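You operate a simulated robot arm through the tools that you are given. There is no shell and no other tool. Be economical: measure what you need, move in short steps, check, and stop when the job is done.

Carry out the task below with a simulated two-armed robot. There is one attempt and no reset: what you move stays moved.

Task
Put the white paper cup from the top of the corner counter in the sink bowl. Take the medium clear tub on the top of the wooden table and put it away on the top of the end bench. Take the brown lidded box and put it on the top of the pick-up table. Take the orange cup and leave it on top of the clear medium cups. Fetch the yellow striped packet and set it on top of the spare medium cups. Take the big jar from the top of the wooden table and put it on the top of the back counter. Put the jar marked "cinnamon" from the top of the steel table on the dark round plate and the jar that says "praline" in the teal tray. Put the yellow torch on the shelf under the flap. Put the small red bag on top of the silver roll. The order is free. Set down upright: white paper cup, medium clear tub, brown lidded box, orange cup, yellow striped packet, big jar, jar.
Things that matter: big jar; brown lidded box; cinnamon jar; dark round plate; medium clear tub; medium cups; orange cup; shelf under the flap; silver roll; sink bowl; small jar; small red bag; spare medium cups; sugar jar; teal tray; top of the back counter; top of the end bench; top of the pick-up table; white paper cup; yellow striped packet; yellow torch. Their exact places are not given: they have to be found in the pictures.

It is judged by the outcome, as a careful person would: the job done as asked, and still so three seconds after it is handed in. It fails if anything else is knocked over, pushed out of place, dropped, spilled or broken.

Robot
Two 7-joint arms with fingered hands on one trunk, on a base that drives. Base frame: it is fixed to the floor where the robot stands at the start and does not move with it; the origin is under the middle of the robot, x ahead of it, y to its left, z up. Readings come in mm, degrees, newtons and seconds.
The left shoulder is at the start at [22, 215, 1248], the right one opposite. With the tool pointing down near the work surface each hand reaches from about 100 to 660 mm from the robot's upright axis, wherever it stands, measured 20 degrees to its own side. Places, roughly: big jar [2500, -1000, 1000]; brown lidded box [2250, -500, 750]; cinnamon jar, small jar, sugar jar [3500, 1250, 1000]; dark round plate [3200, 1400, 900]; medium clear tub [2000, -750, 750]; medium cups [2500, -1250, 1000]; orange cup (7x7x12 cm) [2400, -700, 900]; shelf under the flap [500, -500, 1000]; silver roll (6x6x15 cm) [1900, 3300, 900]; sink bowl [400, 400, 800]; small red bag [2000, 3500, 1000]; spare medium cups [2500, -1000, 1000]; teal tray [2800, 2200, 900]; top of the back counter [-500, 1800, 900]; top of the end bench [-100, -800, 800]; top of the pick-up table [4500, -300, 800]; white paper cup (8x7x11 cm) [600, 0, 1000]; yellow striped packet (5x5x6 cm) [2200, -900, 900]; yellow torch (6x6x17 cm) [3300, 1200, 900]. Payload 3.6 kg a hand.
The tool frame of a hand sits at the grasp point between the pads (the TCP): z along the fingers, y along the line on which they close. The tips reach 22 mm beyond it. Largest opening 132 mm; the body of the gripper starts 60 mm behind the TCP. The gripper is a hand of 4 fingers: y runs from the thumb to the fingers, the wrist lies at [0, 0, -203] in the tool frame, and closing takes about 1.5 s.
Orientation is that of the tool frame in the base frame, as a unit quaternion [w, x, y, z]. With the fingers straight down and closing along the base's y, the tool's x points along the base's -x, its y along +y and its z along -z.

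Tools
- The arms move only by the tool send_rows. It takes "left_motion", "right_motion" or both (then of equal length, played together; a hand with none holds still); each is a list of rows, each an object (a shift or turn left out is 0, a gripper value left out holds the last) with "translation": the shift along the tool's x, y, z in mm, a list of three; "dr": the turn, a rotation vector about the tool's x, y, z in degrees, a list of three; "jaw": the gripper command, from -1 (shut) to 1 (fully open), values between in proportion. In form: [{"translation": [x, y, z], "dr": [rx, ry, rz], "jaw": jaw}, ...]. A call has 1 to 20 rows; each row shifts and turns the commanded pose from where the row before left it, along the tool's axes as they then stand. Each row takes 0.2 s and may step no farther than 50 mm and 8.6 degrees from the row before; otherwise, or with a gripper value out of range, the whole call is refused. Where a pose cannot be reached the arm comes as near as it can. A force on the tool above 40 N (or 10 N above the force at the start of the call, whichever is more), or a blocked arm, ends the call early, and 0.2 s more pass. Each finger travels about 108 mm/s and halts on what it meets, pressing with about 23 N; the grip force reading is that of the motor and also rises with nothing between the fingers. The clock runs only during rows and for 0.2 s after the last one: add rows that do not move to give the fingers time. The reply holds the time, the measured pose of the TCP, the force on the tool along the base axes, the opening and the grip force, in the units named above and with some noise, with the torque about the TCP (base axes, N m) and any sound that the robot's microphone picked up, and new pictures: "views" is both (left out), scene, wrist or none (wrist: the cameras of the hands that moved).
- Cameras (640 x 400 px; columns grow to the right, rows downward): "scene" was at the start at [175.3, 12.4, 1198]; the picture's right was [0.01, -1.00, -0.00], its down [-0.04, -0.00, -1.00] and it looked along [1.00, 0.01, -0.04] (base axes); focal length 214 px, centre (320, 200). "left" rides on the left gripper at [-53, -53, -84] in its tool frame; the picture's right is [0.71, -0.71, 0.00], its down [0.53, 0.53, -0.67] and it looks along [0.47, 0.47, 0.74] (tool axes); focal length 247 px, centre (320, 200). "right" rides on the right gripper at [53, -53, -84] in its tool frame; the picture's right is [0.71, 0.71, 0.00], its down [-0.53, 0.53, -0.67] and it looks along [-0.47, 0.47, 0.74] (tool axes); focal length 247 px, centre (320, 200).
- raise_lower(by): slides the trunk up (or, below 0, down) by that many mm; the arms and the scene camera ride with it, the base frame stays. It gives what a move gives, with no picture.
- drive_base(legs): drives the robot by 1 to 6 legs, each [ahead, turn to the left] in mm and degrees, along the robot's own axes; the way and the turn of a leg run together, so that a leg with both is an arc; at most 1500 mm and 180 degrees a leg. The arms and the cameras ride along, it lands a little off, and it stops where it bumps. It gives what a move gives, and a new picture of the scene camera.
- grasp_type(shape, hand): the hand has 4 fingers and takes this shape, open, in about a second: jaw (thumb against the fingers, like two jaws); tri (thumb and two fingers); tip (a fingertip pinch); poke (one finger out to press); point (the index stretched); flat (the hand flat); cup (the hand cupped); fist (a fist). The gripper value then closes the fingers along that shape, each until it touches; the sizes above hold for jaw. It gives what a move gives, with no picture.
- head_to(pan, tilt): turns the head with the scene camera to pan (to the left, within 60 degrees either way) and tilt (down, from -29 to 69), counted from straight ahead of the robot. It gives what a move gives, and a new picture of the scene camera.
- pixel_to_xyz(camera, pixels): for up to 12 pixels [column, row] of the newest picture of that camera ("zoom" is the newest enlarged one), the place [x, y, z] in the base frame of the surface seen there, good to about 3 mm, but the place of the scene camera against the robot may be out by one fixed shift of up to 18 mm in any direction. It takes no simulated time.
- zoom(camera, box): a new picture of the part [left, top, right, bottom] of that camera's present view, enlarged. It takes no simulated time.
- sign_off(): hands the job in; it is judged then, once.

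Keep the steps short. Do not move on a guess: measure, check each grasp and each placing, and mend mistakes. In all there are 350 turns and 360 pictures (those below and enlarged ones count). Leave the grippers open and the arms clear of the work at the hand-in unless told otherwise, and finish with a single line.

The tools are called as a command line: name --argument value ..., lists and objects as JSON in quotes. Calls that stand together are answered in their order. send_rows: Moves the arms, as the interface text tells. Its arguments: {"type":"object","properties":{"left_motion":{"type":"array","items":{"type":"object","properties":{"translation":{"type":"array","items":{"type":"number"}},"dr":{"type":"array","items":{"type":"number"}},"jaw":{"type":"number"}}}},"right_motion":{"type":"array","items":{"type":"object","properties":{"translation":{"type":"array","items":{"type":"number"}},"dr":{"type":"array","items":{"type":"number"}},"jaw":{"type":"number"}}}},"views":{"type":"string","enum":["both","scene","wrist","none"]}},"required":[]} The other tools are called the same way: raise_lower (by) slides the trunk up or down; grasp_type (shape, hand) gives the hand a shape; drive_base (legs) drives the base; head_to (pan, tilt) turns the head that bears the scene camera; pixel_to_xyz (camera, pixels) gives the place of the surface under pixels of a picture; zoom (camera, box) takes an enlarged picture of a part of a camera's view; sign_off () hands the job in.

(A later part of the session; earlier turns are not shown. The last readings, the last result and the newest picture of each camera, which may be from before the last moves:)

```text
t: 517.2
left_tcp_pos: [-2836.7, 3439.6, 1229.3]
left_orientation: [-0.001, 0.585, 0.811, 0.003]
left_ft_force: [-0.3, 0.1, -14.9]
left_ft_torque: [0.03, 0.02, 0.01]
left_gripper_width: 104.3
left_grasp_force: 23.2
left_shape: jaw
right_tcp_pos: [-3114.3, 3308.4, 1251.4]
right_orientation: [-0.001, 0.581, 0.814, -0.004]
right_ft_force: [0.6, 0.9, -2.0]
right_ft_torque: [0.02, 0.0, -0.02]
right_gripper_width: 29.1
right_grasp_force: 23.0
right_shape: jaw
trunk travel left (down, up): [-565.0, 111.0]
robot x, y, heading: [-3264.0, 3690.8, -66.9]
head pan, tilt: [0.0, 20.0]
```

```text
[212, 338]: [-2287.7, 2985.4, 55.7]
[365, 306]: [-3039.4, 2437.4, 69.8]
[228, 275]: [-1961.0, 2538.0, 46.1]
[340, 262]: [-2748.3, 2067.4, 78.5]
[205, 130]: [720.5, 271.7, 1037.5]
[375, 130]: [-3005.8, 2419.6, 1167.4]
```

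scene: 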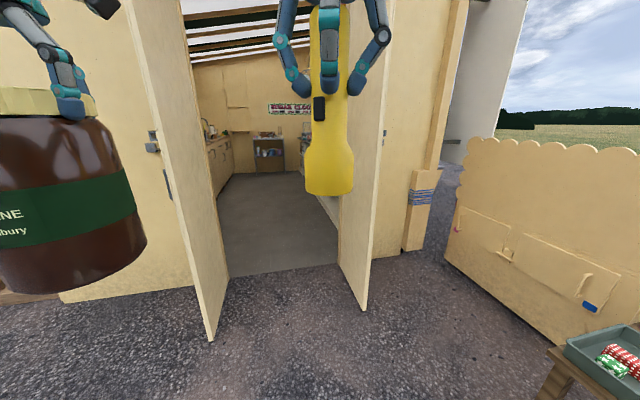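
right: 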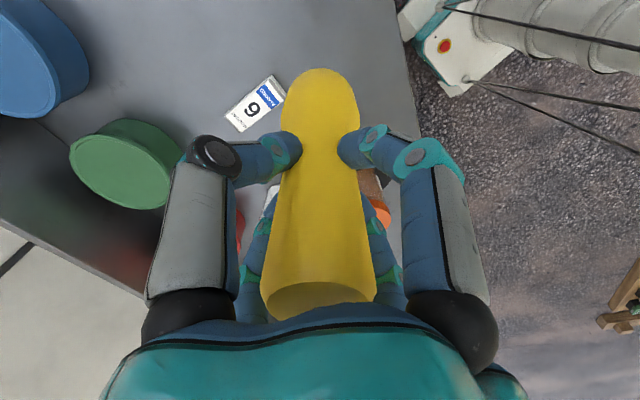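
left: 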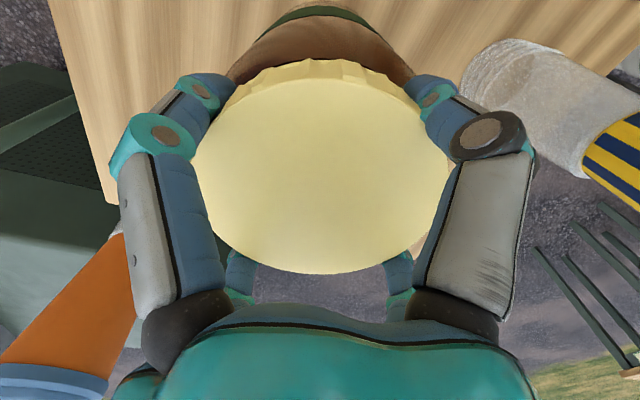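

Slim the arms by stretching forward before the door.

send_rows --left_motion '[{"translation": [-22, -10, 0]}, {"translation": [-22, -10, 0]}, {"translation": [-23, -10, 0]}, {"translation": [-23, -10, 0]}, {}]' --right_motion '[{"translation": [-25, 0, 0]}, {"translation": [-25, 0, 0]}, {"translation": [-25, 0, 0]}, {"translation": [-25, 0, 0]}, {}]' --views "none"

drive_base --legs '[[0, 5.5], [750, 0], [0, 8.5]]'

```text
t: 518.4
left_tcp_pos: [-2845.5, 3346.0, 1227.8]
left_orientation: [-0.001, 0.585, 0.811, 0.002]
left_ft_force: [0.2, 1.5, -13.5]
left_ft_torque: [0.01, 0.02, -0.02]
left_gripper_width: 103.8
left_grasp_force: 23.0
left_shape: jaw
right_tcp_pos: [-3080.4, 3217.0, 1251.9]
right_orientation: [-0.002, 0.581, 0.814, -0.004]
right_ft_force: [0.0, -0.1, -1.3]
right_ft_torque: [-0.04, 0.0, 0.01]
right_gripper_width: 29.0
right_grasp_force: 22.6
right_shape: jaw
trunk travel left (down, up): [-565.0, 111.0]
robot x, y, heading: [-3265.2, 3687.9, -66.8]
head pan, tilt: [0.0, 20.0]
```

```text
t: 523.7
left_tcp_pos: [-2408.8, 2792.8, 1228.1]
left_orientation: [-0.001, 0.48, 0.877, 0.001]
left_ft_force: [-0.4, -0.4, -14.5]
left_ft_torque: [0.04, 0.03, 0.01]
left_gripper_width: 104.3
left_grasp_force: 23.5
left_shape: jaw
right_tcp_pos: [-2604.2, 2609.9, 1250.9]
right_orientation: [-0.001, 0.474, 0.88, -0.003]
right_ft_force: [0.8, -0.9, -2.5]
right_ft_torque: [0.0, 0.05, 0.0]
right_gripper_width: 29.0
right_grasp_force: 22.7
right_shape: jaw
trunk travel left (down, up): [-565.0, 111.0]
robot x, y, heading: [-2907.3, 3019.5, -52.6]
head pan, tilt: [0.0, 20.0]
```

scene: 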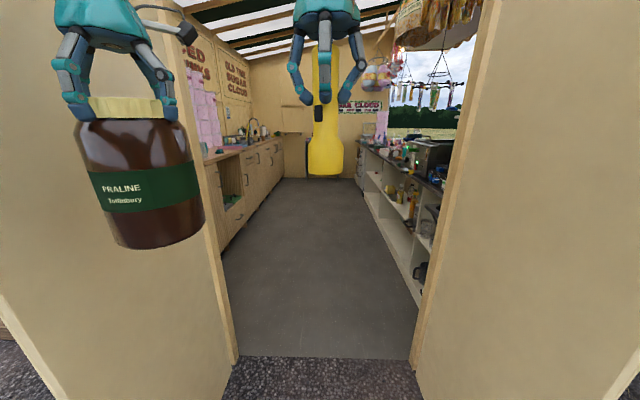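

Shift both hands to the right so they are symmetric before the door.

send_rows --left_motion '[{}, {"translation": [0, -27, 0]}, {"translation": [0, -27, 0]}, {"translation": [0, -27, 0]}, {"translation": [0, -27, 0]}, {"translation": [0, -20, 0]}, {}]' --right_motion '[{"translation": [0, -30, 0]}, {"translation": [0, -30, 0]}, {"translation": [0, -30, 0]}, {"translation": [0, -30, 0]}, {}, {}, {}]' --views "none"

drive_base --legs '[[1300, 0]]'

```text
t: 525.3
left_tcp_pos: [-2517.3, 2724.4, 1227.2]
left_orientation: [0.0, 0.479, 0.878, 0.003]
left_ft_force: [-0.3, -0.1, -14.0]
left_ft_torque: [0.01, 0.0, -0.01]
left_gripper_width: 104.1
left_grasp_force: 23.2
left_shape: jaw
right_tcp_pos: [-2704.6, 2541.9, 1252.6]
right_orientation: [-0.001, 0.474, 0.88, -0.003]
right_ft_force: [0.4, -0.1, -1.9]
right_ft_torque: [-0.03, 0.01, -0.01]
right_gripper_width: 29.0
right_grasp_force: 22.6
right_shape: jaw
trunk travel left (down, up): [-565.0, 111.0]
robot x, y, heading: [-2909.7, 3021.4, -52.4]
head pan, tilt: [0.0, 20.0]
```

```text
t: 531.9
left_tcp_pos: [-1722.8, 1674.6, 1227.4]
left_orientation: [-0.001, 0.483, 0.876, 0.002]
left_ft_force: [-0.1, -0.7, -13.4]
left_ft_torque: [0.03, 0.01, -0.02]
left_gripper_width: 104.0
left_grasp_force: 23.8
left_shape: jaw
right_tcp_pos: [-1910.6, 1494.4, 1252.2]
right_orientation: [-0.001, 0.478, 0.879, -0.004]
right_ft_force: [0.5, 0.0, -2.8]
right_ft_torque: [0.03, 0.05, 0.0]
right_gripper_width: 29.0
right_grasp_force: 22.6
right_shape: jaw
trunk travel left (down, up): [-565.0, 111.0]
robot x, y, heading: [-2110.9, 1971.4, -52.8]
head pan, tilt: [0.0, 20.0]
```

scene: 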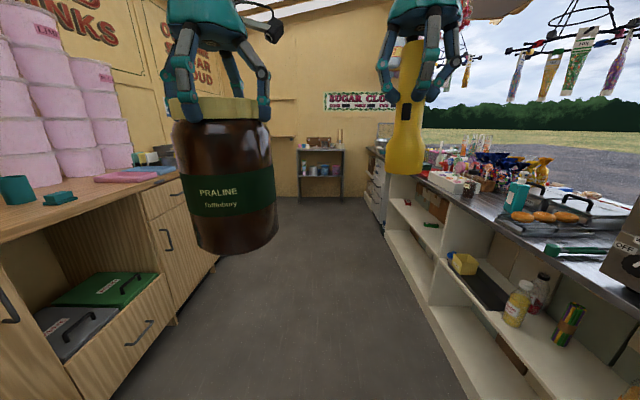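

Inside. Looking left at the back counter for a free spot.

head_to --pan 40 --tilt 22

```text
t: 533.0
left_tcp_pos: [-1723.3, 1676.1, 1228.0]
left_orientation: [-0.002, 0.483, 0.876, 0.002]
left_ft_force: [0.0, -0.4, -14.2]
left_ft_torque: [0.04, -0.01, -0.03]
left_gripper_width: 104.0
left_grasp_force: 22.8
left_shape: jaw
right_tcp_pos: [-1911.9, 1494.0, 1253.8]
right_orientation: [-0.001, 0.478, 0.878, -0.004]
right_ft_force: [-1.2, -0.5, -2.0]
right_ft_torque: [-0.01, -0.04, -0.03]
right_gripper_width: 29.0
right_grasp_force: 23.1
right_shape: jaw
trunk travel left (down, up): [-565.0, 111.0]
robot x, y, heading: [-2109.2, 1973.5, -53.1]
head pan, tilt: [40.0, 22.0]
```

scene: 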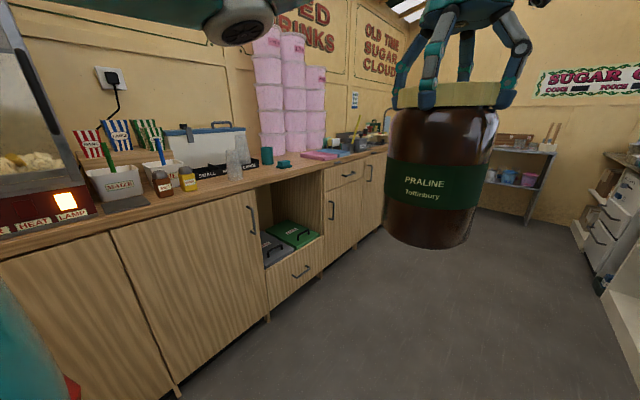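

zoom --camera "scene" --box '[130, 100, 410, 240]'

pixel_to_xyz --camera "scene" --pixels '[[187, 185], [235, 178], [262, 163], [285, 165], [300, 172], [220, 195], [110, 230], [330, 162], [320, 157], [345, 150], [375, 150], [250, 178]]'

```text
2.29 times, centred on (270, 170) of scene
```

zoom: 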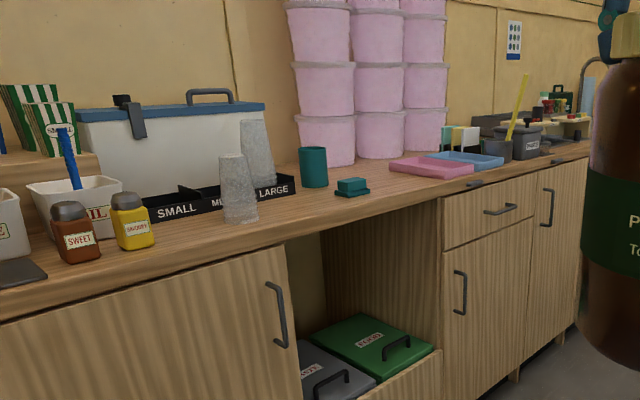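

```text
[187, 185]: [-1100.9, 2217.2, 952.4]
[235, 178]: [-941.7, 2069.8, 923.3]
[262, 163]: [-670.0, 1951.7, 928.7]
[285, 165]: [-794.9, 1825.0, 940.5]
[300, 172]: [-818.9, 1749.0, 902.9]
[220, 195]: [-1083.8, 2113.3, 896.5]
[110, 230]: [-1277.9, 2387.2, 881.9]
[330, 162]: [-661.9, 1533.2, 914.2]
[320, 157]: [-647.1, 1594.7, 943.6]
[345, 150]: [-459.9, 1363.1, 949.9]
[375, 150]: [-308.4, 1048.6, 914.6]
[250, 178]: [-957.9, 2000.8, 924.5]
```

A candidate gap lies between the yellow bottle and the clear cups. I'll drive alongside to view it from nearer.

drive_base --legs '[[650, 9]]'

head_to --pan 60 --tilt 32

```text
t: 536.6
left_tcp_pos: [-1253.0, 1252.8, 1227.6]
left_orientation: [-0.002, 0.413, 0.911, 0.003]
left_ft_force: [0.6, -0.4, -13.5]
left_ft_torque: [0.03, 0.01, 0.0]
left_gripper_width: 104.2
left_grasp_force: 22.8
left_shape: jaw
right_tcp_pos: [-1411.1, 1045.9, 1253.2]
right_orientation: [0.0, 0.408, 0.913, -0.004]
right_ft_force: [0.4, 0.0, -1.8]
right_ft_torque: [0.0, 0.01, 0.01]
right_gripper_width: 28.9
right_grasp_force: 23.0
right_shape: jaw
trunk travel left (down, up): [-565.0, 111.0]
robot x, y, heading: [-1679.9, 1488.9, -44.2]
head pan, tilt: [40.0, 22.0]
```

scene: 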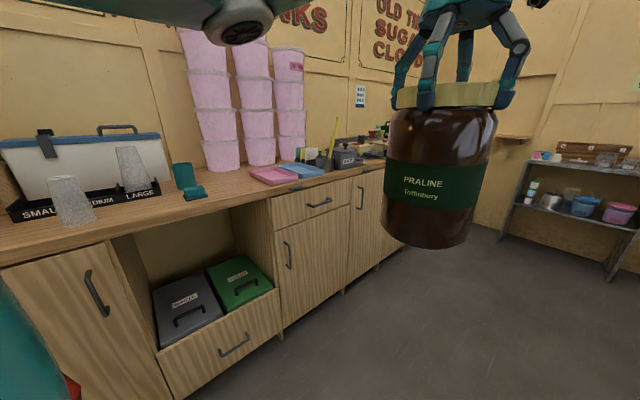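

```text
t: 537.4
left_tcp_pos: [-1252.5, 1254.1, 1228.6]
left_orientation: [-0.002, 0.414, 0.91, 0.003]
left_ft_force: [-0.8, 0.0, -13.4]
left_ft_torque: [0.05, -0.01, -0.02]
left_gripper_width: 103.9
left_grasp_force: 22.8
left_shape: jaw
right_tcp_pos: [-1411.2, 1046.5, 1253.6]
right_orientation: [0.0, 0.408, 0.913, -0.004]
right_ft_force: [-0.6, -0.1, -1.5]
right_ft_torque: [-0.01, 0.0, -0.01]
right_gripper_width: 28.8
right_grasp_force: 23.0
right_shape: jaw
trunk travel left (down, up): [-565.0, 111.0]
robot x, y, heading: [-1680.7, 1487.9, -43.9]
head pan, tilt: [60.0, 32.0]
```

scene: 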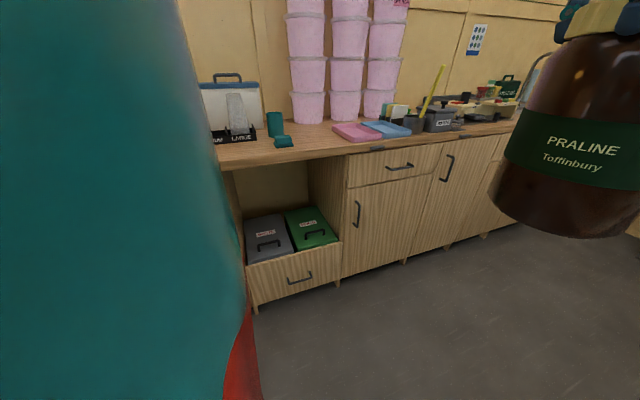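

pixel_to_xyz --camera "scene" --pixels '[[292, 143], [283, 142], [334, 132], [350, 142], [308, 121], [345, 120], [312, 154], [345, 150], [315, 135], [320, 142], [275, 135], [350, 140]]'

zoom --camera "scene" --box '[200, 60, 460, 190]'

```text
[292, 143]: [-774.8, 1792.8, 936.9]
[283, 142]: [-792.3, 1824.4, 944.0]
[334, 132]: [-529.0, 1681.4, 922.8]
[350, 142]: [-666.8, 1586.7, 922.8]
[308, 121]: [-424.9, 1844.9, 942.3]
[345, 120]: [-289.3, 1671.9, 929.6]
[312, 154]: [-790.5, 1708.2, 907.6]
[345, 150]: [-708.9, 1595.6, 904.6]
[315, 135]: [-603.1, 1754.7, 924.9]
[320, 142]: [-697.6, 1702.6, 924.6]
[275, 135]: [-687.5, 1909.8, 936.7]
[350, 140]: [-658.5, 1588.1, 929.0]
```

```text
2.46 times, centred on (330, 125) of scene
```

zoom: 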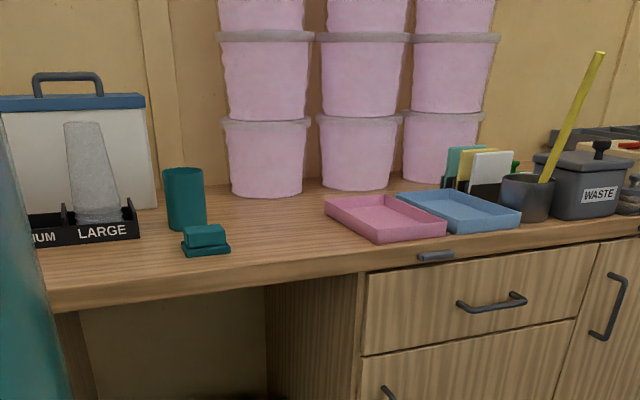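

A good free spot: (−628,1753) between the teal sponge and the pink tray. Drive to (−1036,1348) with heading −12.

drive_base --legs '[[0, 32]]'

drive_base --legs '[[640, 0]]'

head_to --pan 45 --tilt 30

```text
t: 539.4
left_tcp_pos: [-1193.4, 1517.1, 1228.3]
left_orientation: [-0.002, 0.147, 0.989, 0.003]
left_ft_force: [1.0, -0.4, -1.0]
left_ft_torque: [0.03, 0.02, 0.05]
left_gripper_width: 104.0
left_grasp_force: 23.4
left_shape: jaw
right_tcp_pos: [-1217.4, 1256.4, 1253.3]
right_orientation: [0.0, 0.141, 0.99, -0.004]
right_ft_force: [-0.3, -0.4, -1.8]
right_ft_torque: [0.01, 0.02, -0.01]
right_gripper_width: 29.0
right_grasp_force: 23.2
right_shape: jaw
trunk travel left (down, up): [-565.0, 111.0]
robot x, y, heading: [-1689.2, 1462.0, -12.4]
head pan, tilt: [60.0, 32.0]
```

scene: 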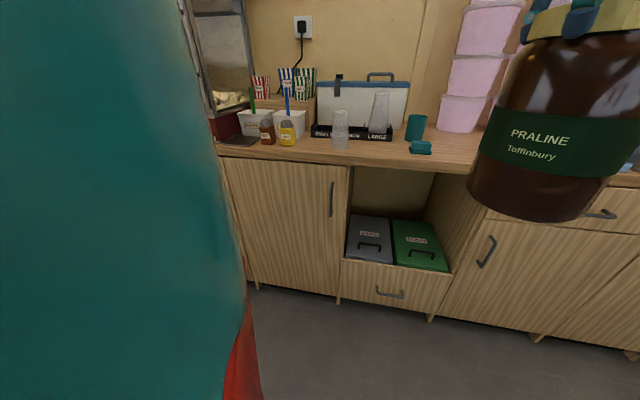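

```text
t: 542.9
left_tcp_pos: [-564.6, 1372.3, 1228.4]
left_orientation: [-0.003, 0.152, 0.988, 0.002]
left_ft_force: [0.8, -0.7, 0.1]
left_ft_torque: [0.0, 0.02, -0.01]
left_gripper_width: 103.9
left_grasp_force: 22.8
left_shape: jaw
right_tcp_pos: [-591.4, 1113.5, 1253.9]
right_orientation: [0.001, 0.146, 0.989, -0.004]
right_ft_force: [0.3, 0.2, -2.4]
right_ft_torque: [0.04, 0.0, -0.03]
right_gripper_width: 28.9
right_grasp_force: 23.2
right_shape: jaw
trunk travel left (down, up): [-565.0, 111.0]
robot x, y, heading: [-1059.2, 1320.8, -12.5]
head pan, tilt: [60.0, 32.0]
```

scene: 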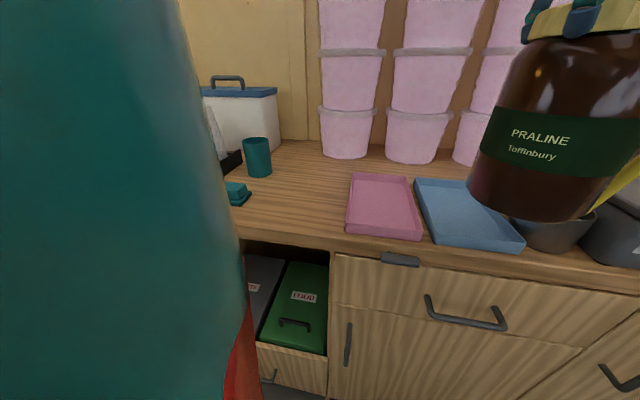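

```text
t: 543.7
left_tcp_pos: [-564.8, 1373.4, 1227.6]
left_orientation: [-0.003, 0.15, 0.989, 0.002]
left_ft_force: [0.1, 0.2, 0.8]
left_ft_torque: [0.01, 0.03, 0.01]
left_gripper_width: 104.0
left_grasp_force: 23.3
left_shape: jaw
right_tcp_pos: [-590.9, 1114.2, 1256.3]
right_orientation: [0.001, 0.145, 0.989, -0.003]
right_ft_force: [0.3, 0.3, -2.2]
right_ft_torque: [-0.03, -0.03, -0.03]
right_gripper_width: 29.0
right_grasp_force: 22.9
right_shape: jaw
trunk travel left (down, up): [-565.0, 111.0]
robot x, y, heading: [-1057.6, 1318.1, -12.9]
head pan, tilt: [45.0, 30.0]
```

scene: 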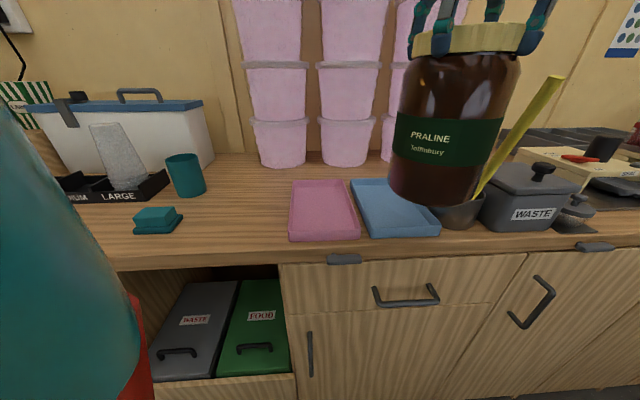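

pixel_to_xyz --camera "scene" --pixels '[[183, 218], [160, 232], [290, 240], [292, 183], [283, 165], [190, 196], [235, 205], [240, 245], [230, 185], [555, 82], [470, 195]]'

send_rows --left_motion '[{"translation": [0, 0, -30]}, {"translation": [0, 0, -30]}, {}]' --views "wrist"

```text
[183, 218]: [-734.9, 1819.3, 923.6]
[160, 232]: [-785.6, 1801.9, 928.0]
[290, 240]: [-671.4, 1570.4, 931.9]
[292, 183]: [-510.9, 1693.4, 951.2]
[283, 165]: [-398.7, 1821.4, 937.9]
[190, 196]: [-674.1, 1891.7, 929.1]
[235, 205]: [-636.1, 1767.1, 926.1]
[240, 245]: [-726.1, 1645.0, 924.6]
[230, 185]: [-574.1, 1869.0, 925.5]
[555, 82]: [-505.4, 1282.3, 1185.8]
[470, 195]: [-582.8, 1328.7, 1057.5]
```

```text
t: 544.5
left_tcp_pos: [-563.6, 1372.8, 1287.6]
left_orientation: [-0.003, 0.151, 0.988, 0.003]
left_ft_force: [-0.5, -0.7, -13.2]
left_ft_torque: [0.0, 0.01, 0.03]
left_gripper_width: 104.4
left_grasp_force: 22.8
left_shape: jaw
right_tcp_pos: [-589.6, 1114.2, 1254.6]
right_orientation: [0.002, 0.145, 0.989, -0.004]
right_ft_force: [-0.6, 0.1, -2.6]
right_ft_torque: [0.03, 0.01, 0.01]
right_gripper_width: 28.9
right_grasp_force: 22.7
right_shape: jaw
trunk travel left (down, up): [-565.0, 111.0]
robot x, y, heading: [-1056.7, 1320.5, -12.8]
head pan, tilt: [45.0, 30.0]
```

left: 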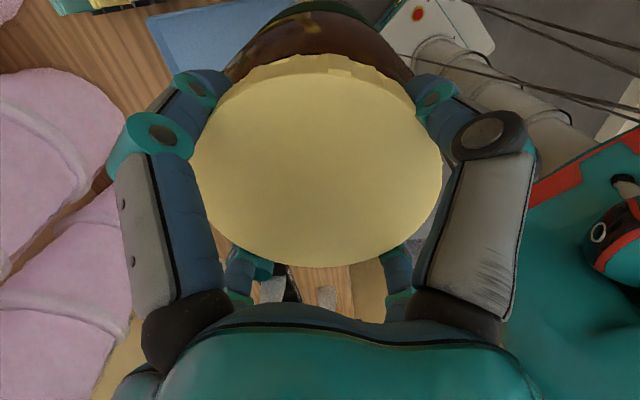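

Force is back to normal. Carry the jar over the free spot (−640,1752).

send_rows --left_motion '[{"translation": [20.6, 37.7, 0]}, {"translation": [20.6, 37.7, 0]}, {"translation": [20.6, 37.7, 0]}, {"translation": [20.6, 37.7, 0]}, {"translation": [20.6, 37.7, 0]}, {"translation": [20.6, 37.7, 0]}, {"translation": [20.6, 37.7, 0]}, {"translation": [20.6, 37.7, 0]}, {"translation": [20.6, 37.7, 0]}, {}]' --views "both"

```text
t: 546.7
left_tcp_pos: [-637.2, 1753.2, 1290.7]
left_orientation: [-0.003, 0.153, 0.988, 0.002]
left_ft_force: [0.4, 0.3, -13.7]
left_ft_torque: [-0.02, -0.03, -0.03]
left_gripper_width: 103.8
left_grasp_force: 22.9
left_shape: jaw
right_tcp_pos: [-589.1, 1112.6, 1255.5]
right_orientation: [0.001, 0.145, 0.989, -0.004]
right_ft_force: [0.0, 0.8, -2.5]
right_ft_torque: [0.01, 0.01, 0.01]
right_gripper_width: 28.9
right_grasp_force: 23.5
right_shape: jaw
trunk travel left (down, up): [-565.0, 111.0]
robot x, y, heading: [-1055.8, 1317.0, -13.0]
head pan, tilt: [45.0, 30.0]
```

scene: 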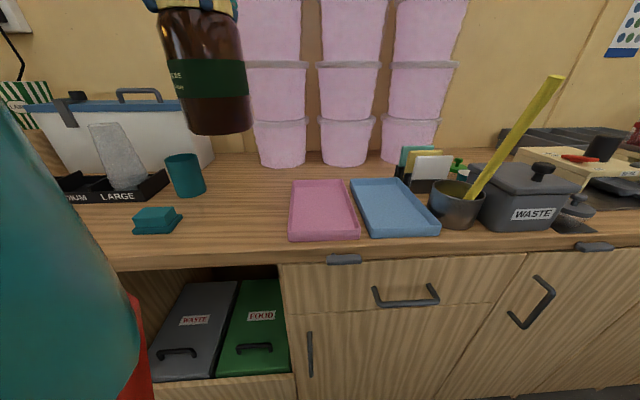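
left: 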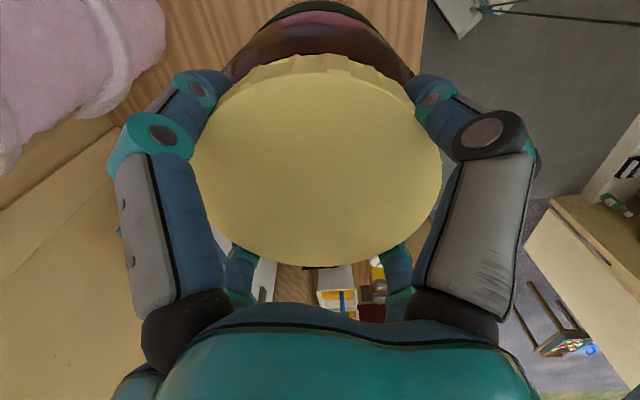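

send_rows --left_motion '[{"translation": [0, 0, 40]}, {"translation": [0, 0, 40]}, {"translation": [0, 0, 40]}, {"translation": [0, 0, 30]}, {"translation": [0, 0, 18]}, {}]' --views "scene"

```text
t: 548.1
left_tcp_pos: [-641.5, 1751.3, 1125.1]
left_orientation: [-0.002, 0.15, 0.989, 0.002]
left_ft_force: [0.1, -0.5, -12.9]
left_ft_torque: [-0.01, 0.02, -0.01]
left_gripper_width: 103.9
left_grasp_force: 22.8
left_shape: jaw
right_tcp_pos: [-590.4, 1113.7, 1256.2]
right_orientation: [0.001, 0.145, 0.989, -0.003]
right_ft_force: [-1.1, -0.1, -1.2]
right_ft_torque: [0.01, 0.02, 0.03]
right_gripper_width: 29.1
right_grasp_force: 23.1
right_shape: jaw
trunk travel left (down, up): [-565.0, 111.0]
robot x, y, heading: [-1058.7, 1318.8, -12.6]
head pan, tilt: [45.0, 30.0]
```

scene: 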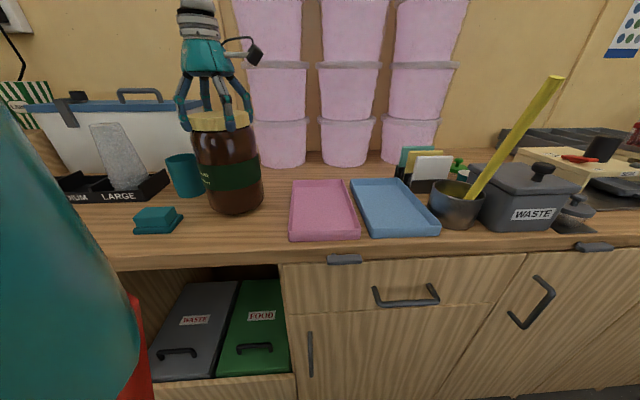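

send_rows --left_motion '[{"translation": [0, 0, 8]}, {"translation": [0, 0, 4]}, {"translation": [0, 0, 3]}, {"translation": [0, 0, 2]}, {"translation": [0, 0, 2]}, {}]' --views "none"

```text
t: 549.4
left_tcp_pos: [-640.4, 1750.2, 1111.9]
left_orientation: [0.007, 0.152, 0.988, 0.004]
left_ft_force: [-7.2, -5.7, 20.9]
left_ft_torque: [0.1, 0.33, 0.03]
left_gripper_width: 102.7
left_grasp_force: 22.5
left_shape: jaw
right_tcp_pos: [-594.1, 1113.5, 1257.7]
right_orientation: [0.002, 0.145, 0.989, -0.003]
right_ft_force: [0.6, 0.1, -2.0]
right_ft_torque: [-0.01, 0.02, 0.02]
right_gripper_width: 29.1
right_grasp_force: 22.5
right_shape: jaw
trunk travel left (down, up): [-565.0, 111.0]
robot x, y, heading: [-1059.9, 1320.5, -12.9]
head pan, tilt: [45.0, 30.0]
stopped in row 6 (left hand): the force on the tool passed its limit (the readings are from after the stop); the commanded pose is now the measured one
```

Contact. Ease 3 mm, open fully, then rise slowly.

send_rows --left_motion '[{"translation": [0, 0, -3]}, {"jaw": 0.7}, {"jaw": 1}, {}, {}, {}, {"translation": [0, 0, -8]}, {"translation": [0, 0, -10]}, {"translation": [0, 0, -15]}, {}]' --views "both"

```text
t: 551.6
left_tcp_pos: [-639.5, 1752.0, 1145.4]
left_orientation: [0.003, 0.152, 0.988, 0.004]
left_ft_force: [-0.1, -0.5, -0.3]
left_ft_torque: [0.01, 0.02, 0.0]
left_gripper_width: 131.8
left_grasp_force: 0.1
left_shape: jaw
right_tcp_pos: [-590.8, 1113.3, 1257.5]
right_orientation: [0.001, 0.145, 0.989, -0.003]
right_ft_force: [0.5, 0.1, -1.8]
right_ft_torque: [0.0, 0.04, 0.03]
right_gripper_width: 28.8
right_grasp_force: 23.1
right_shape: jaw
trunk travel left (down, up): [-565.0, 111.0]
robot x, y, heading: [-1059.9, 1320.2, -12.8]
head pan, tilt: [45.0, 30.0]
```

scene: 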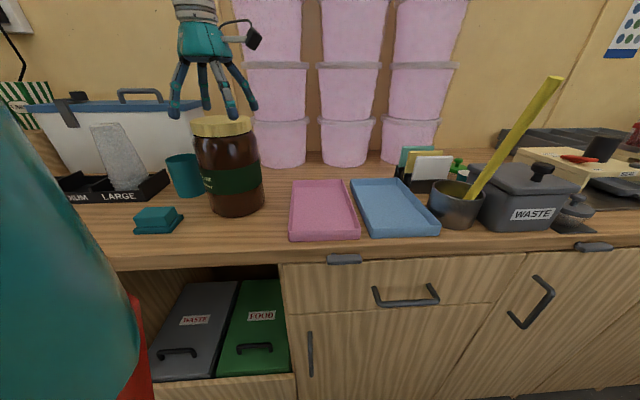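
left: 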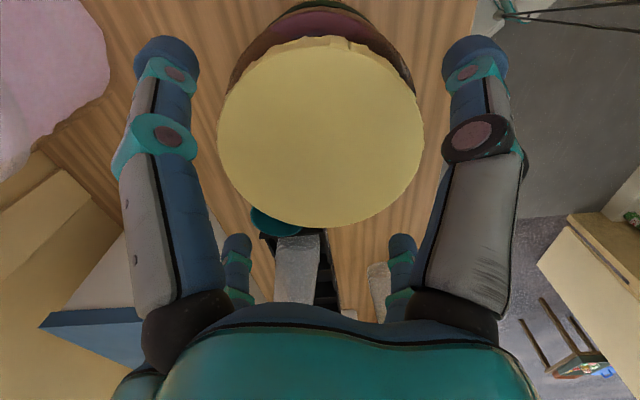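

The big jar stands on the back counter. Raise and tuck the left arm, then head to the end of the aisle.

send_rows --left_motion '[{"translation": [0, 0, -45]}, {"translation": [0, 0, -45]}, {"translation": [0, 0, -40]}, {"translation": [0, -45, 0]}, {"translation": [0, -45, 0]}, {"translation": [-5, -45, 0]}, {"translation": [-5, -45, 0]}, {"translation": [-10, -45, 0]}, {"translation": [-10, -45, 0]}, {"translation": [-10, -45, 0]}, {"translation": [-10, -40, 0]}]' --views "none"

drive_base --legs '[[0, -36]]'

head_to --pan 0 --tilt 25

```text
t: 554.0
left_tcp_pos: [-699.9, 1394.8, 1272.4]
left_orientation: [0.003, 0.15, 0.989, 0.005]
left_ft_force: [-0.4, -0.2, 0.1]
left_ft_torque: [-0.03, 0.0, 0.02]
left_gripper_width: 132.1
left_grasp_force: 0.2
left_shape: jaw
right_tcp_pos: [-590.6, 1113.1, 1255.5]
right_orientation: [0.001, 0.145, 0.989, -0.004]
right_ft_force: [-0.8, 0.4, -2.0]
right_ft_torque: [0.01, 0.0, -0.03]
right_gripper_width: 28.8
right_grasp_force: 22.7
right_shape: jaw
trunk travel left (down, up): [-565.0, 111.0]
robot x, y, heading: [-1058.8, 1318.8, -12.9]
head pan, tilt: [45.0, 30.0]
```

```text
t: 556.1
left_tcp_pos: [-722.3, 1163.9, 1273.7]
left_orientation: [0.005, 0.453, 0.891, 0.002]
left_ft_force: [-0.3, 0.0, -0.3]
left_ft_torque: [0.03, 0.03, 0.04]
left_gripper_width: 132.0
left_grasp_force: 0.1
left_shape: jaw
right_tcp_pos: [-803.9, 873.7, 1255.3]
right_orientation: [-0.001, 0.448, 0.894, -0.004]
right_ft_force: [0.7, -0.8, -2.8]
right_ft_torque: [0.01, 0.0, -0.01]
right_gripper_width: 28.7
right_grasp_force: 23.0
right_shape: jaw
trunk travel left (down, up): [-565.0, 111.0]
robot x, y, heading: [-1033.7, 1340.8, -48.8]
head pan, tilt: [45.0, 30.0]
```

scene: 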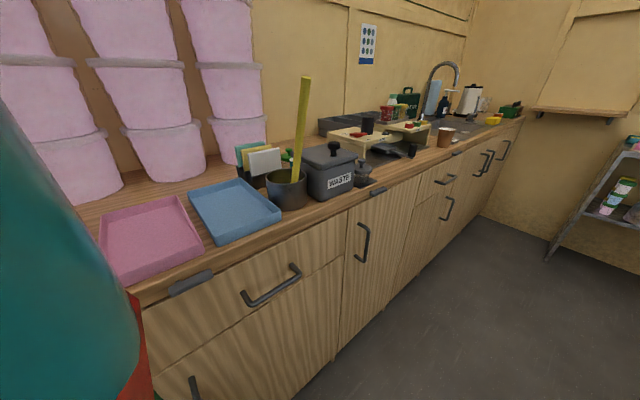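

```text
t: 557.2
left_tcp_pos: [-723.8, 1164.8, 1273.7]
left_orientation: [0.005, 0.453, 0.892, 0.002]
left_ft_force: [0.5, 0.4, 0.1]
left_ft_torque: [0.0, 0.01, 0.01]
left_gripper_width: 132.2
left_grasp_force: 0.1
left_shape: jaw
right_tcp_pos: [-806.1, 872.8, 1256.2]
right_orientation: [0.001, 0.448, 0.894, -0.003]
right_ft_force: [0.6, -0.9, -2.1]
right_ft_torque: [0.02, 0.01, 0.03]
right_gripper_width: 29.0
right_grasp_force: 23.2
right_shape: jaw
trunk travel left (down, up): [-565.0, 111.0]
robot x, y, heading: [-1029.6, 1338.0, -48.9]
head pan, tilt: [0.0, 25.0]
```

scene: 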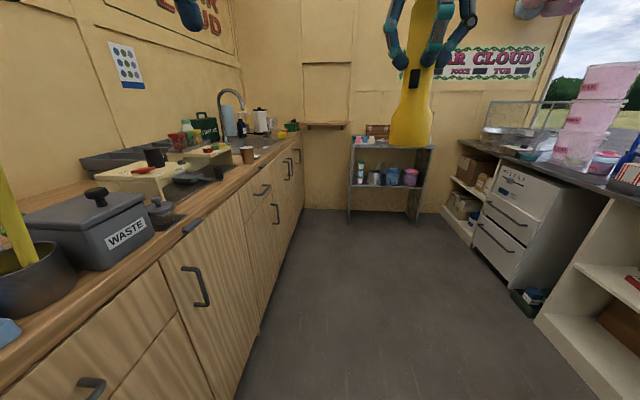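

pixel_to_xyz --camera "scene" --pixels '[[326, 124], [307, 124], [346, 125], [350, 215], [415, 222], [360, 145], [425, 147], [298, 210], [245, 350], [440, 210], [380, 150]]'

zoom --camera "scene" --box '[290, 90, 450, 230]'

```text
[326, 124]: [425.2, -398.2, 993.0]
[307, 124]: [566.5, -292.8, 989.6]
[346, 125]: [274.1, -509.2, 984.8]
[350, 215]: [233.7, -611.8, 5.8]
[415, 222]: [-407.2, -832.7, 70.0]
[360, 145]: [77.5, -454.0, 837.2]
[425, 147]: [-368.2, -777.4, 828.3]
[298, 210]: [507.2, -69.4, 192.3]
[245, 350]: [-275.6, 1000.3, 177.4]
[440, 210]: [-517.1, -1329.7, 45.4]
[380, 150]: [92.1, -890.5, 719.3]
```

```text
2.86 times, centred on (370, 160) of scene
```

zoom: 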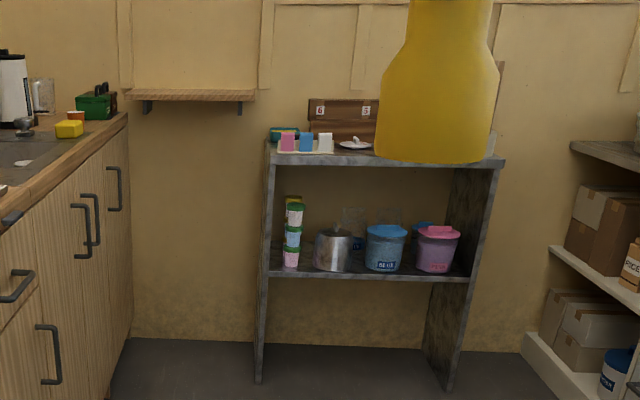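

The shelf under the flap is on the end wall, left of the bench. Drive up to it.

drive_base --legs '[[0, -1], [1450, 0], [200, -3]]'

head_to --pan 0 --tilt 25

```text
t: 566.0
left_tcp_pos: [329.9, -136.8, 1272.2]
left_orientation: [0.005, 0.486, 0.874, 0.002]
left_ft_force: [0.4, -0.7, 0.9]
left_ft_torque: [0.0, 0.02, 0.01]
left_gripper_width: 131.9
left_grasp_force: 0.2
left_shape: jaw
right_tcp_pos: [226.9, -423.0, 1256.1]
right_orientation: [0.001, 0.479, 0.878, -0.003]
right_ft_force: [0.4, 0.1, -2.7]
right_ft_torque: [0.0, -0.01, -0.01]
right_gripper_width: 29.1
right_grasp_force: 22.9
right_shape: jaw
trunk travel left (down, up): [-565.0, 111.0]
robot x, y, heading: [32.2, 59.4, -52.9]
head pan, tilt: [0.0, 25.0]
```

scene: 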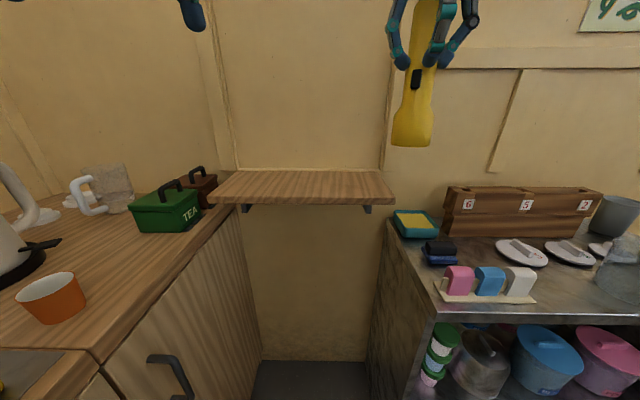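

```text
t: 566.6
left_tcp_pos: [329.2, -137.1, 1275.0]
left_orientation: [0.004, 0.485, 0.874, 0.003]
left_ft_force: [-0.7, 0.4, 0.3]
left_ft_torque: [0.03, 0.02, 0.01]
left_gripper_width: 131.8
left_grasp_force: 0.0
left_shape: jaw
right_tcp_pos: [227.9, -422.1, 1255.3]
right_orientation: [0.0, 0.48, 0.877, -0.004]
right_ft_force: [-0.4, -0.1, -1.4]
right_ft_torque: [0.05, 0.07, -0.01]
right_gripper_width: 29.3
right_grasp_force: 23.4
right_shape: jaw
trunk travel left (down, up): [-565.0, 111.0]
robot x, y, heading: [36.0, 62.4, -52.9]
head pan, tilt: [0.0, 25.0]
```

scene: 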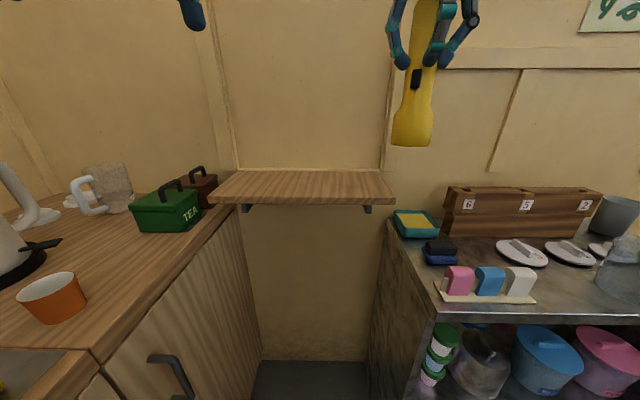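

pixel_to_xyz --camera "scene" --pixels '[[212, 197], [393, 200], [381, 172], [235, 172], [305, 185], [350, 187], [305, 200]]'

```text
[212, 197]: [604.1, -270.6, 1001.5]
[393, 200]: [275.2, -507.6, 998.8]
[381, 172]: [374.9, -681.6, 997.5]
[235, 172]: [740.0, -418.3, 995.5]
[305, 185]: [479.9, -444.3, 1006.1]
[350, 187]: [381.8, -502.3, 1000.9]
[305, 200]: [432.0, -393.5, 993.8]
```

Advance 110 mm; then move the torch over the shelf.

drive_base --legs '[[110, 0]]'

send_rows --left_motion '[{"translation": [0, 30, 0]}, {"translation": [0, 30, 0]}, {"translation": [0, 20, 0]}, {}, {}]' --right_motion '[{}, {"translation": [-18, 35, 0]}, {"translation": [-18, 35, 0]}, {"translation": [-18, 35, 0]}, {}]' --views "both"

```text
t: 567.8
left_tcp_pos: [397.7, -222.7, 1273.7]
left_orientation: [0.004, 0.485, 0.874, 0.002]
left_ft_force: [0.1, -0.3, -0.2]
left_ft_torque: [0.02, 0.0, 0.01]
left_gripper_width: 132.0
left_grasp_force: 0.0
left_shape: jaw
right_tcp_pos: [294.0, -509.1, 1256.6]
right_orientation: [0.0, 0.48, 0.877, -0.004]
right_ft_force: [0.6, -0.4, -1.5]
right_ft_torque: [0.01, 0.03, -0.01]
right_gripper_width: 29.1
right_grasp_force: 22.7
right_shape: jaw
trunk travel left (down, up): [-565.0, 111.0]
robot x, y, heading: [100.5, -25.7, -52.8]
head pan, tilt: [0.0, 25.0]
```

scene: 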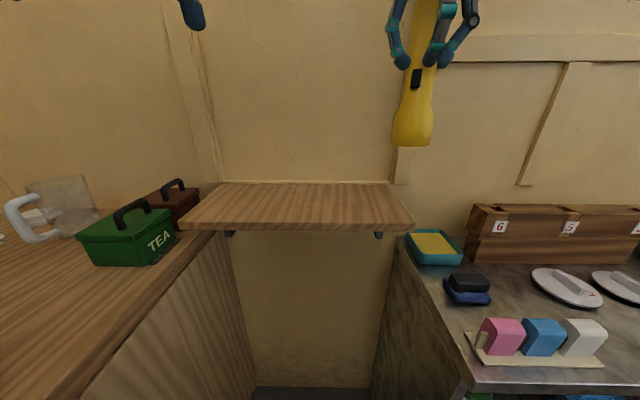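

```text
t: 569.0
left_tcp_pos: [464.1, -181.1, 1275.2]
left_orientation: [0.006, 0.485, 0.874, 0.002]
left_ft_force: [0.0, -0.8, -1.3]
left_ft_torque: [0.03, 0.0, 0.0]
left_gripper_width: 131.9
left_grasp_force: 0.1
left_shape: jaw
right_tcp_pos: [410.7, -500.9, 1256.3]
right_orientation: [0.0, 0.479, 0.878, -0.004]
right_ft_force: [-0.2, -0.9, -1.8]
right_ft_torque: [-0.01, -0.02, 0.02]
right_gripper_width: 28.9
right_grasp_force: 23.0
right_shape: jaw
trunk travel left (down, up): [-565.0, 111.0]
robot x, y, heading: [100.9, -26.9, -52.9]
head pan, tilt: [0.0, 25.0]
```

scene: 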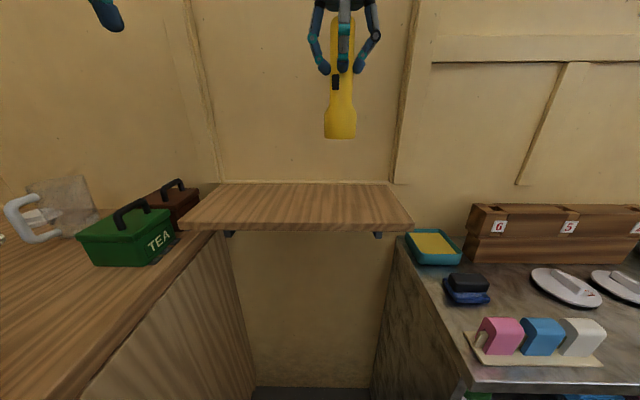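
right: 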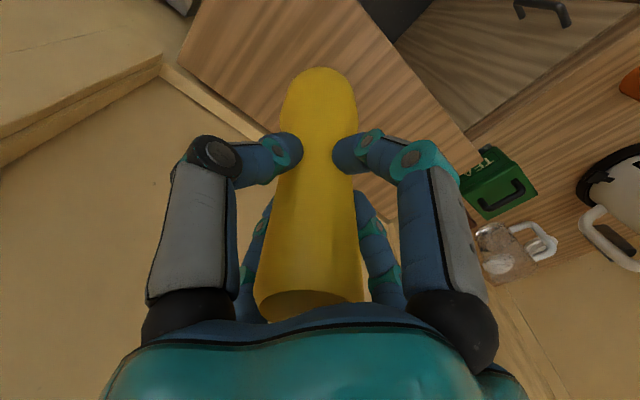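
left: 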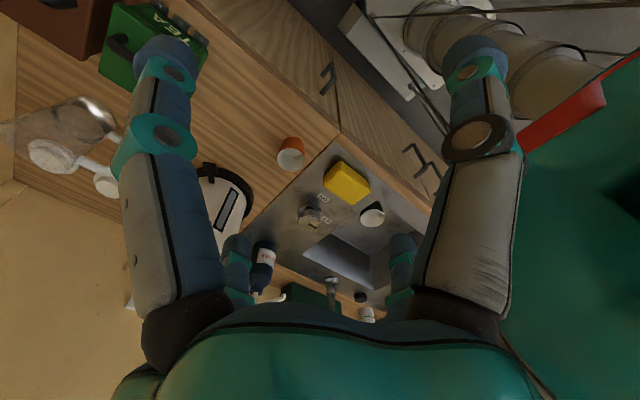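

Over the shelf. Lowering the torch.

send_rows --right_motion '[{"translation": [0, 5, 40]}, {"translation": [0, 0, 40]}, {"translation": [0, 0, 35]}, {"translation": [0, 0, 15]}, {}]' --views "both"

```text
t: 570.2
left_tcp_pos: [464.0, -181.1, 1275.5]
left_orientation: [0.004, 0.485, 0.874, 0.001]
left_ft_force: [-0.5, 0.0, -0.8]
left_ft_torque: [-0.01, 0.0, 0.01]
left_gripper_width: 132.2
left_grasp_force: 0.1
left_shape: jaw
right_tcp_pos: [414.4, -495.0, 1127.4]
right_orientation: [0.0, 0.479, 0.878, -0.003]
right_ft_force: [-0.2, 1.1, -1.8]
right_ft_torque: [0.0, 0.0, 0.0]
right_gripper_width: 29.0
right_grasp_force: 23.1
right_shape: jaw
trunk travel left (down, up): [-565.0, 111.0]
robot x, y, heading: [99.3, -25.7, -53.0]
head pan, tilt: [0.0, 25.0]
```

scene: 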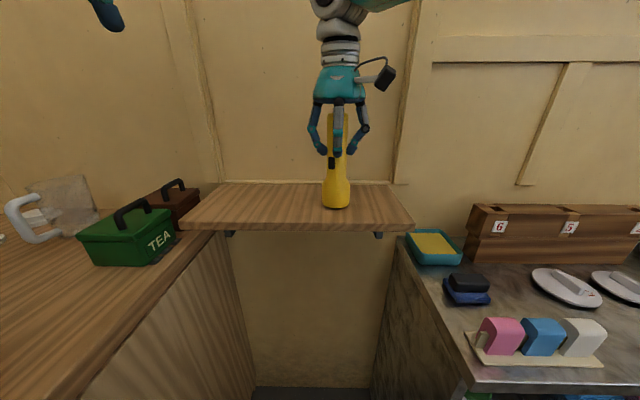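
right: 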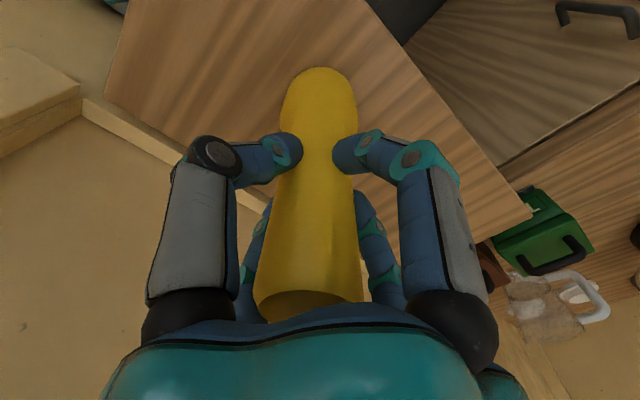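

send_rows --right_motion '[{"translation": [0, 0, 5]}, {"translation": [0, 0, 3]}, {"translation": [0, 0, 2]}, {"translation": [0, 0, 1.5]}, {}]' --views "none"

```text
t: 571.4
left_tcp_pos: [461.7, -177.1, 1277.2]
left_orientation: [0.007, 0.486, 0.874, 0.002]
left_ft_force: [0.8, -0.3, -0.3]
left_ft_torque: [0.02, 0.01, -0.01]
left_gripper_width: 132.0
left_grasp_force: 0.1
left_shape: jaw
right_tcp_pos: [412.2, -493.5, 1120.1]
right_orientation: [0.003, 0.481, 0.877, -0.004]
right_ft_force: [-4.9, 2.7, 29.1]
right_ft_torque: [-0.24, -0.13, -0.02]
right_gripper_width: 29.7
right_grasp_force: 23.2
right_shape: jaw
trunk travel left (down, up): [-565.0, 111.0]
robot x, y, heading: [96.5, -28.5, -53.1]
head pan, tilt: [0.0, 25.0]
```

Contact. Ease off, open, and rise straight.

send_rows --right_motion '[{"translation": [0, 0, -2.5]}, {"jaw": -0.3}, {"jaw": 0}, {"jaw": 0.4}, {}, {}, {}, {"translation": [0, 0, -15]}, {"translation": [0, 0, -35]}, {"translation": [0, 0, -45]}, {"translation": [0, 0, -45]}, {}]' --views "scene"

```text
t: 574.0
left_tcp_pos: [464.4, -181.4, 1275.0]
left_orientation: [0.005, 0.486, 0.874, 0.003]
left_ft_force: [-0.2, -0.4, -0.7]
left_ft_torque: [0.01, 0.01, 0.0]
left_gripper_width: 131.6
left_grasp_force: 0.0
left_shape: jaw
right_tcp_pos: [415.8, -494.7, 1258.3]
right_orientation: [0.0, 0.48, 0.877, -0.003]
right_ft_force: [0.7, -0.3, 0.9]
right_ft_torque: [0.01, 0.0, 0.0]
right_gripper_width: 91.8
right_grasp_force: 0.0
right_shape: jaw
trunk travel left (down, up): [-565.0, 111.0]
robot x, y, heading: [99.4, -28.5, -52.9]
head pan, tilt: [0.0, 25.0]
```

scene: 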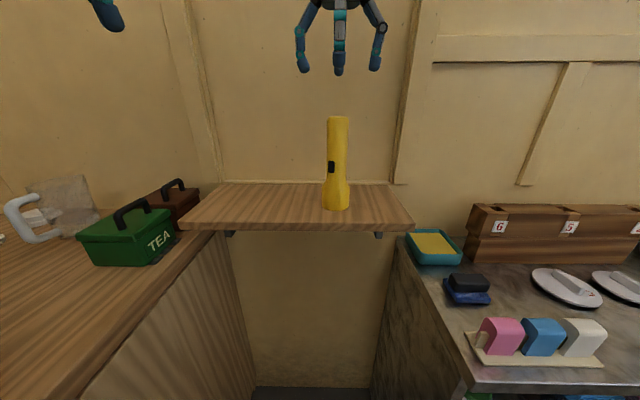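

Torch placed. While here, survey the end bench for a free spot for the tub.

head_to --pan -40 --tilt 35

pixel_to_xyz --camera "scene" --pixels '[[250, 250], [300, 230], [350, 220], [400, 220], [320, 260], [380, 260], [440, 230]]'

```text
t: 575.1
left_tcp_pos: [464.6, -180.8, 1274.4]
left_orientation: [0.005, 0.486, 0.874, 0.001]
left_ft_force: [0.0, 0.1, 0.6]
left_ft_torque: [0.03, 0.0, 0.0]
left_gripper_width: 132.0
left_grasp_force: 0.1
left_shape: jaw
right_tcp_pos: [415.7, -494.1, 1257.6]
right_orientation: [0.0, 0.48, 0.877, -0.004]
right_ft_force: [0.0, -0.7, -0.2]
right_ft_torque: [0.02, -0.04, 0.01]
right_gripper_width: 92.1
right_grasp_force: 0.1
right_shape: jaw
trunk travel left (down, up): [-565.0, 111.0]
robot x, y, heading: [98.8, -27.0, -52.7]
head pan, tilt: [-40.0, 35.0]
```

scene: 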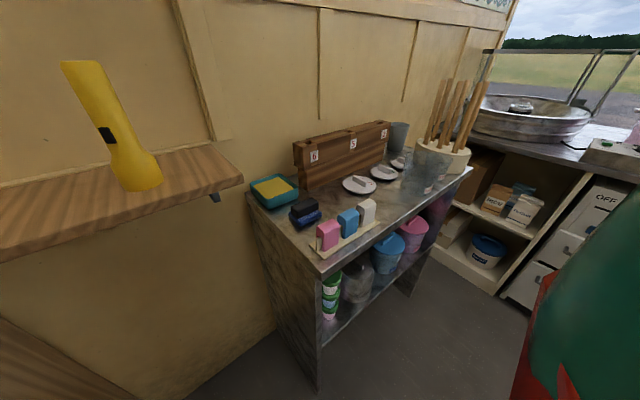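

```text
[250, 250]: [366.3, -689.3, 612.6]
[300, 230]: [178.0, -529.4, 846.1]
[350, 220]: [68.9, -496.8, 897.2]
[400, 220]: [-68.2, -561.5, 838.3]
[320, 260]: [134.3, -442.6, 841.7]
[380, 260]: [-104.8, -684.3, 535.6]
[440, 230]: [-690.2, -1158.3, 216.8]
```

zoom --camera "scene" --box '[280, 110, 500, 260]'

pixel_to_xyz --camera "scene" --pixels '[[370, 222], [375, 205], [358, 188], [385, 177], [400, 200], [410, 195], [425, 190], [440, 185], [425, 205], [470, 172], [395, 215], [385, 195]]'

```text
2.67 times, centred on (390, 185) of scene
```

zoom: 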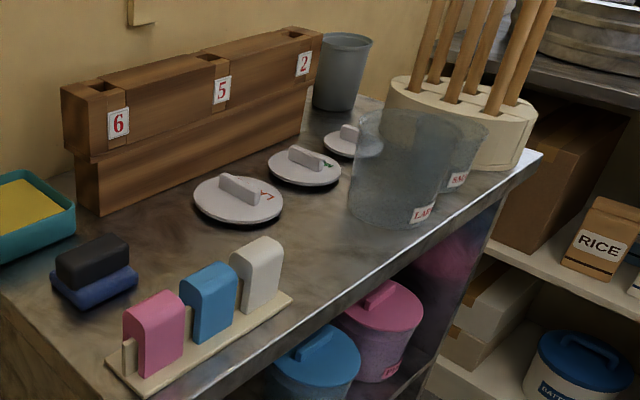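

```text
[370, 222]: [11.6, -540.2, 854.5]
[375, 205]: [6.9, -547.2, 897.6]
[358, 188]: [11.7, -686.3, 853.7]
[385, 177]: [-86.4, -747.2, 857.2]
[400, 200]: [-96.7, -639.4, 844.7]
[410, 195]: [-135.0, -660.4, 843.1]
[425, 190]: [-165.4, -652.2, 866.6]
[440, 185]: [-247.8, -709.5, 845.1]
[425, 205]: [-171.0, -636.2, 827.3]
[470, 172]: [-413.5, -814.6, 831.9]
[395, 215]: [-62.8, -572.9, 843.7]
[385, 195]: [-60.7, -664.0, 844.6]
```

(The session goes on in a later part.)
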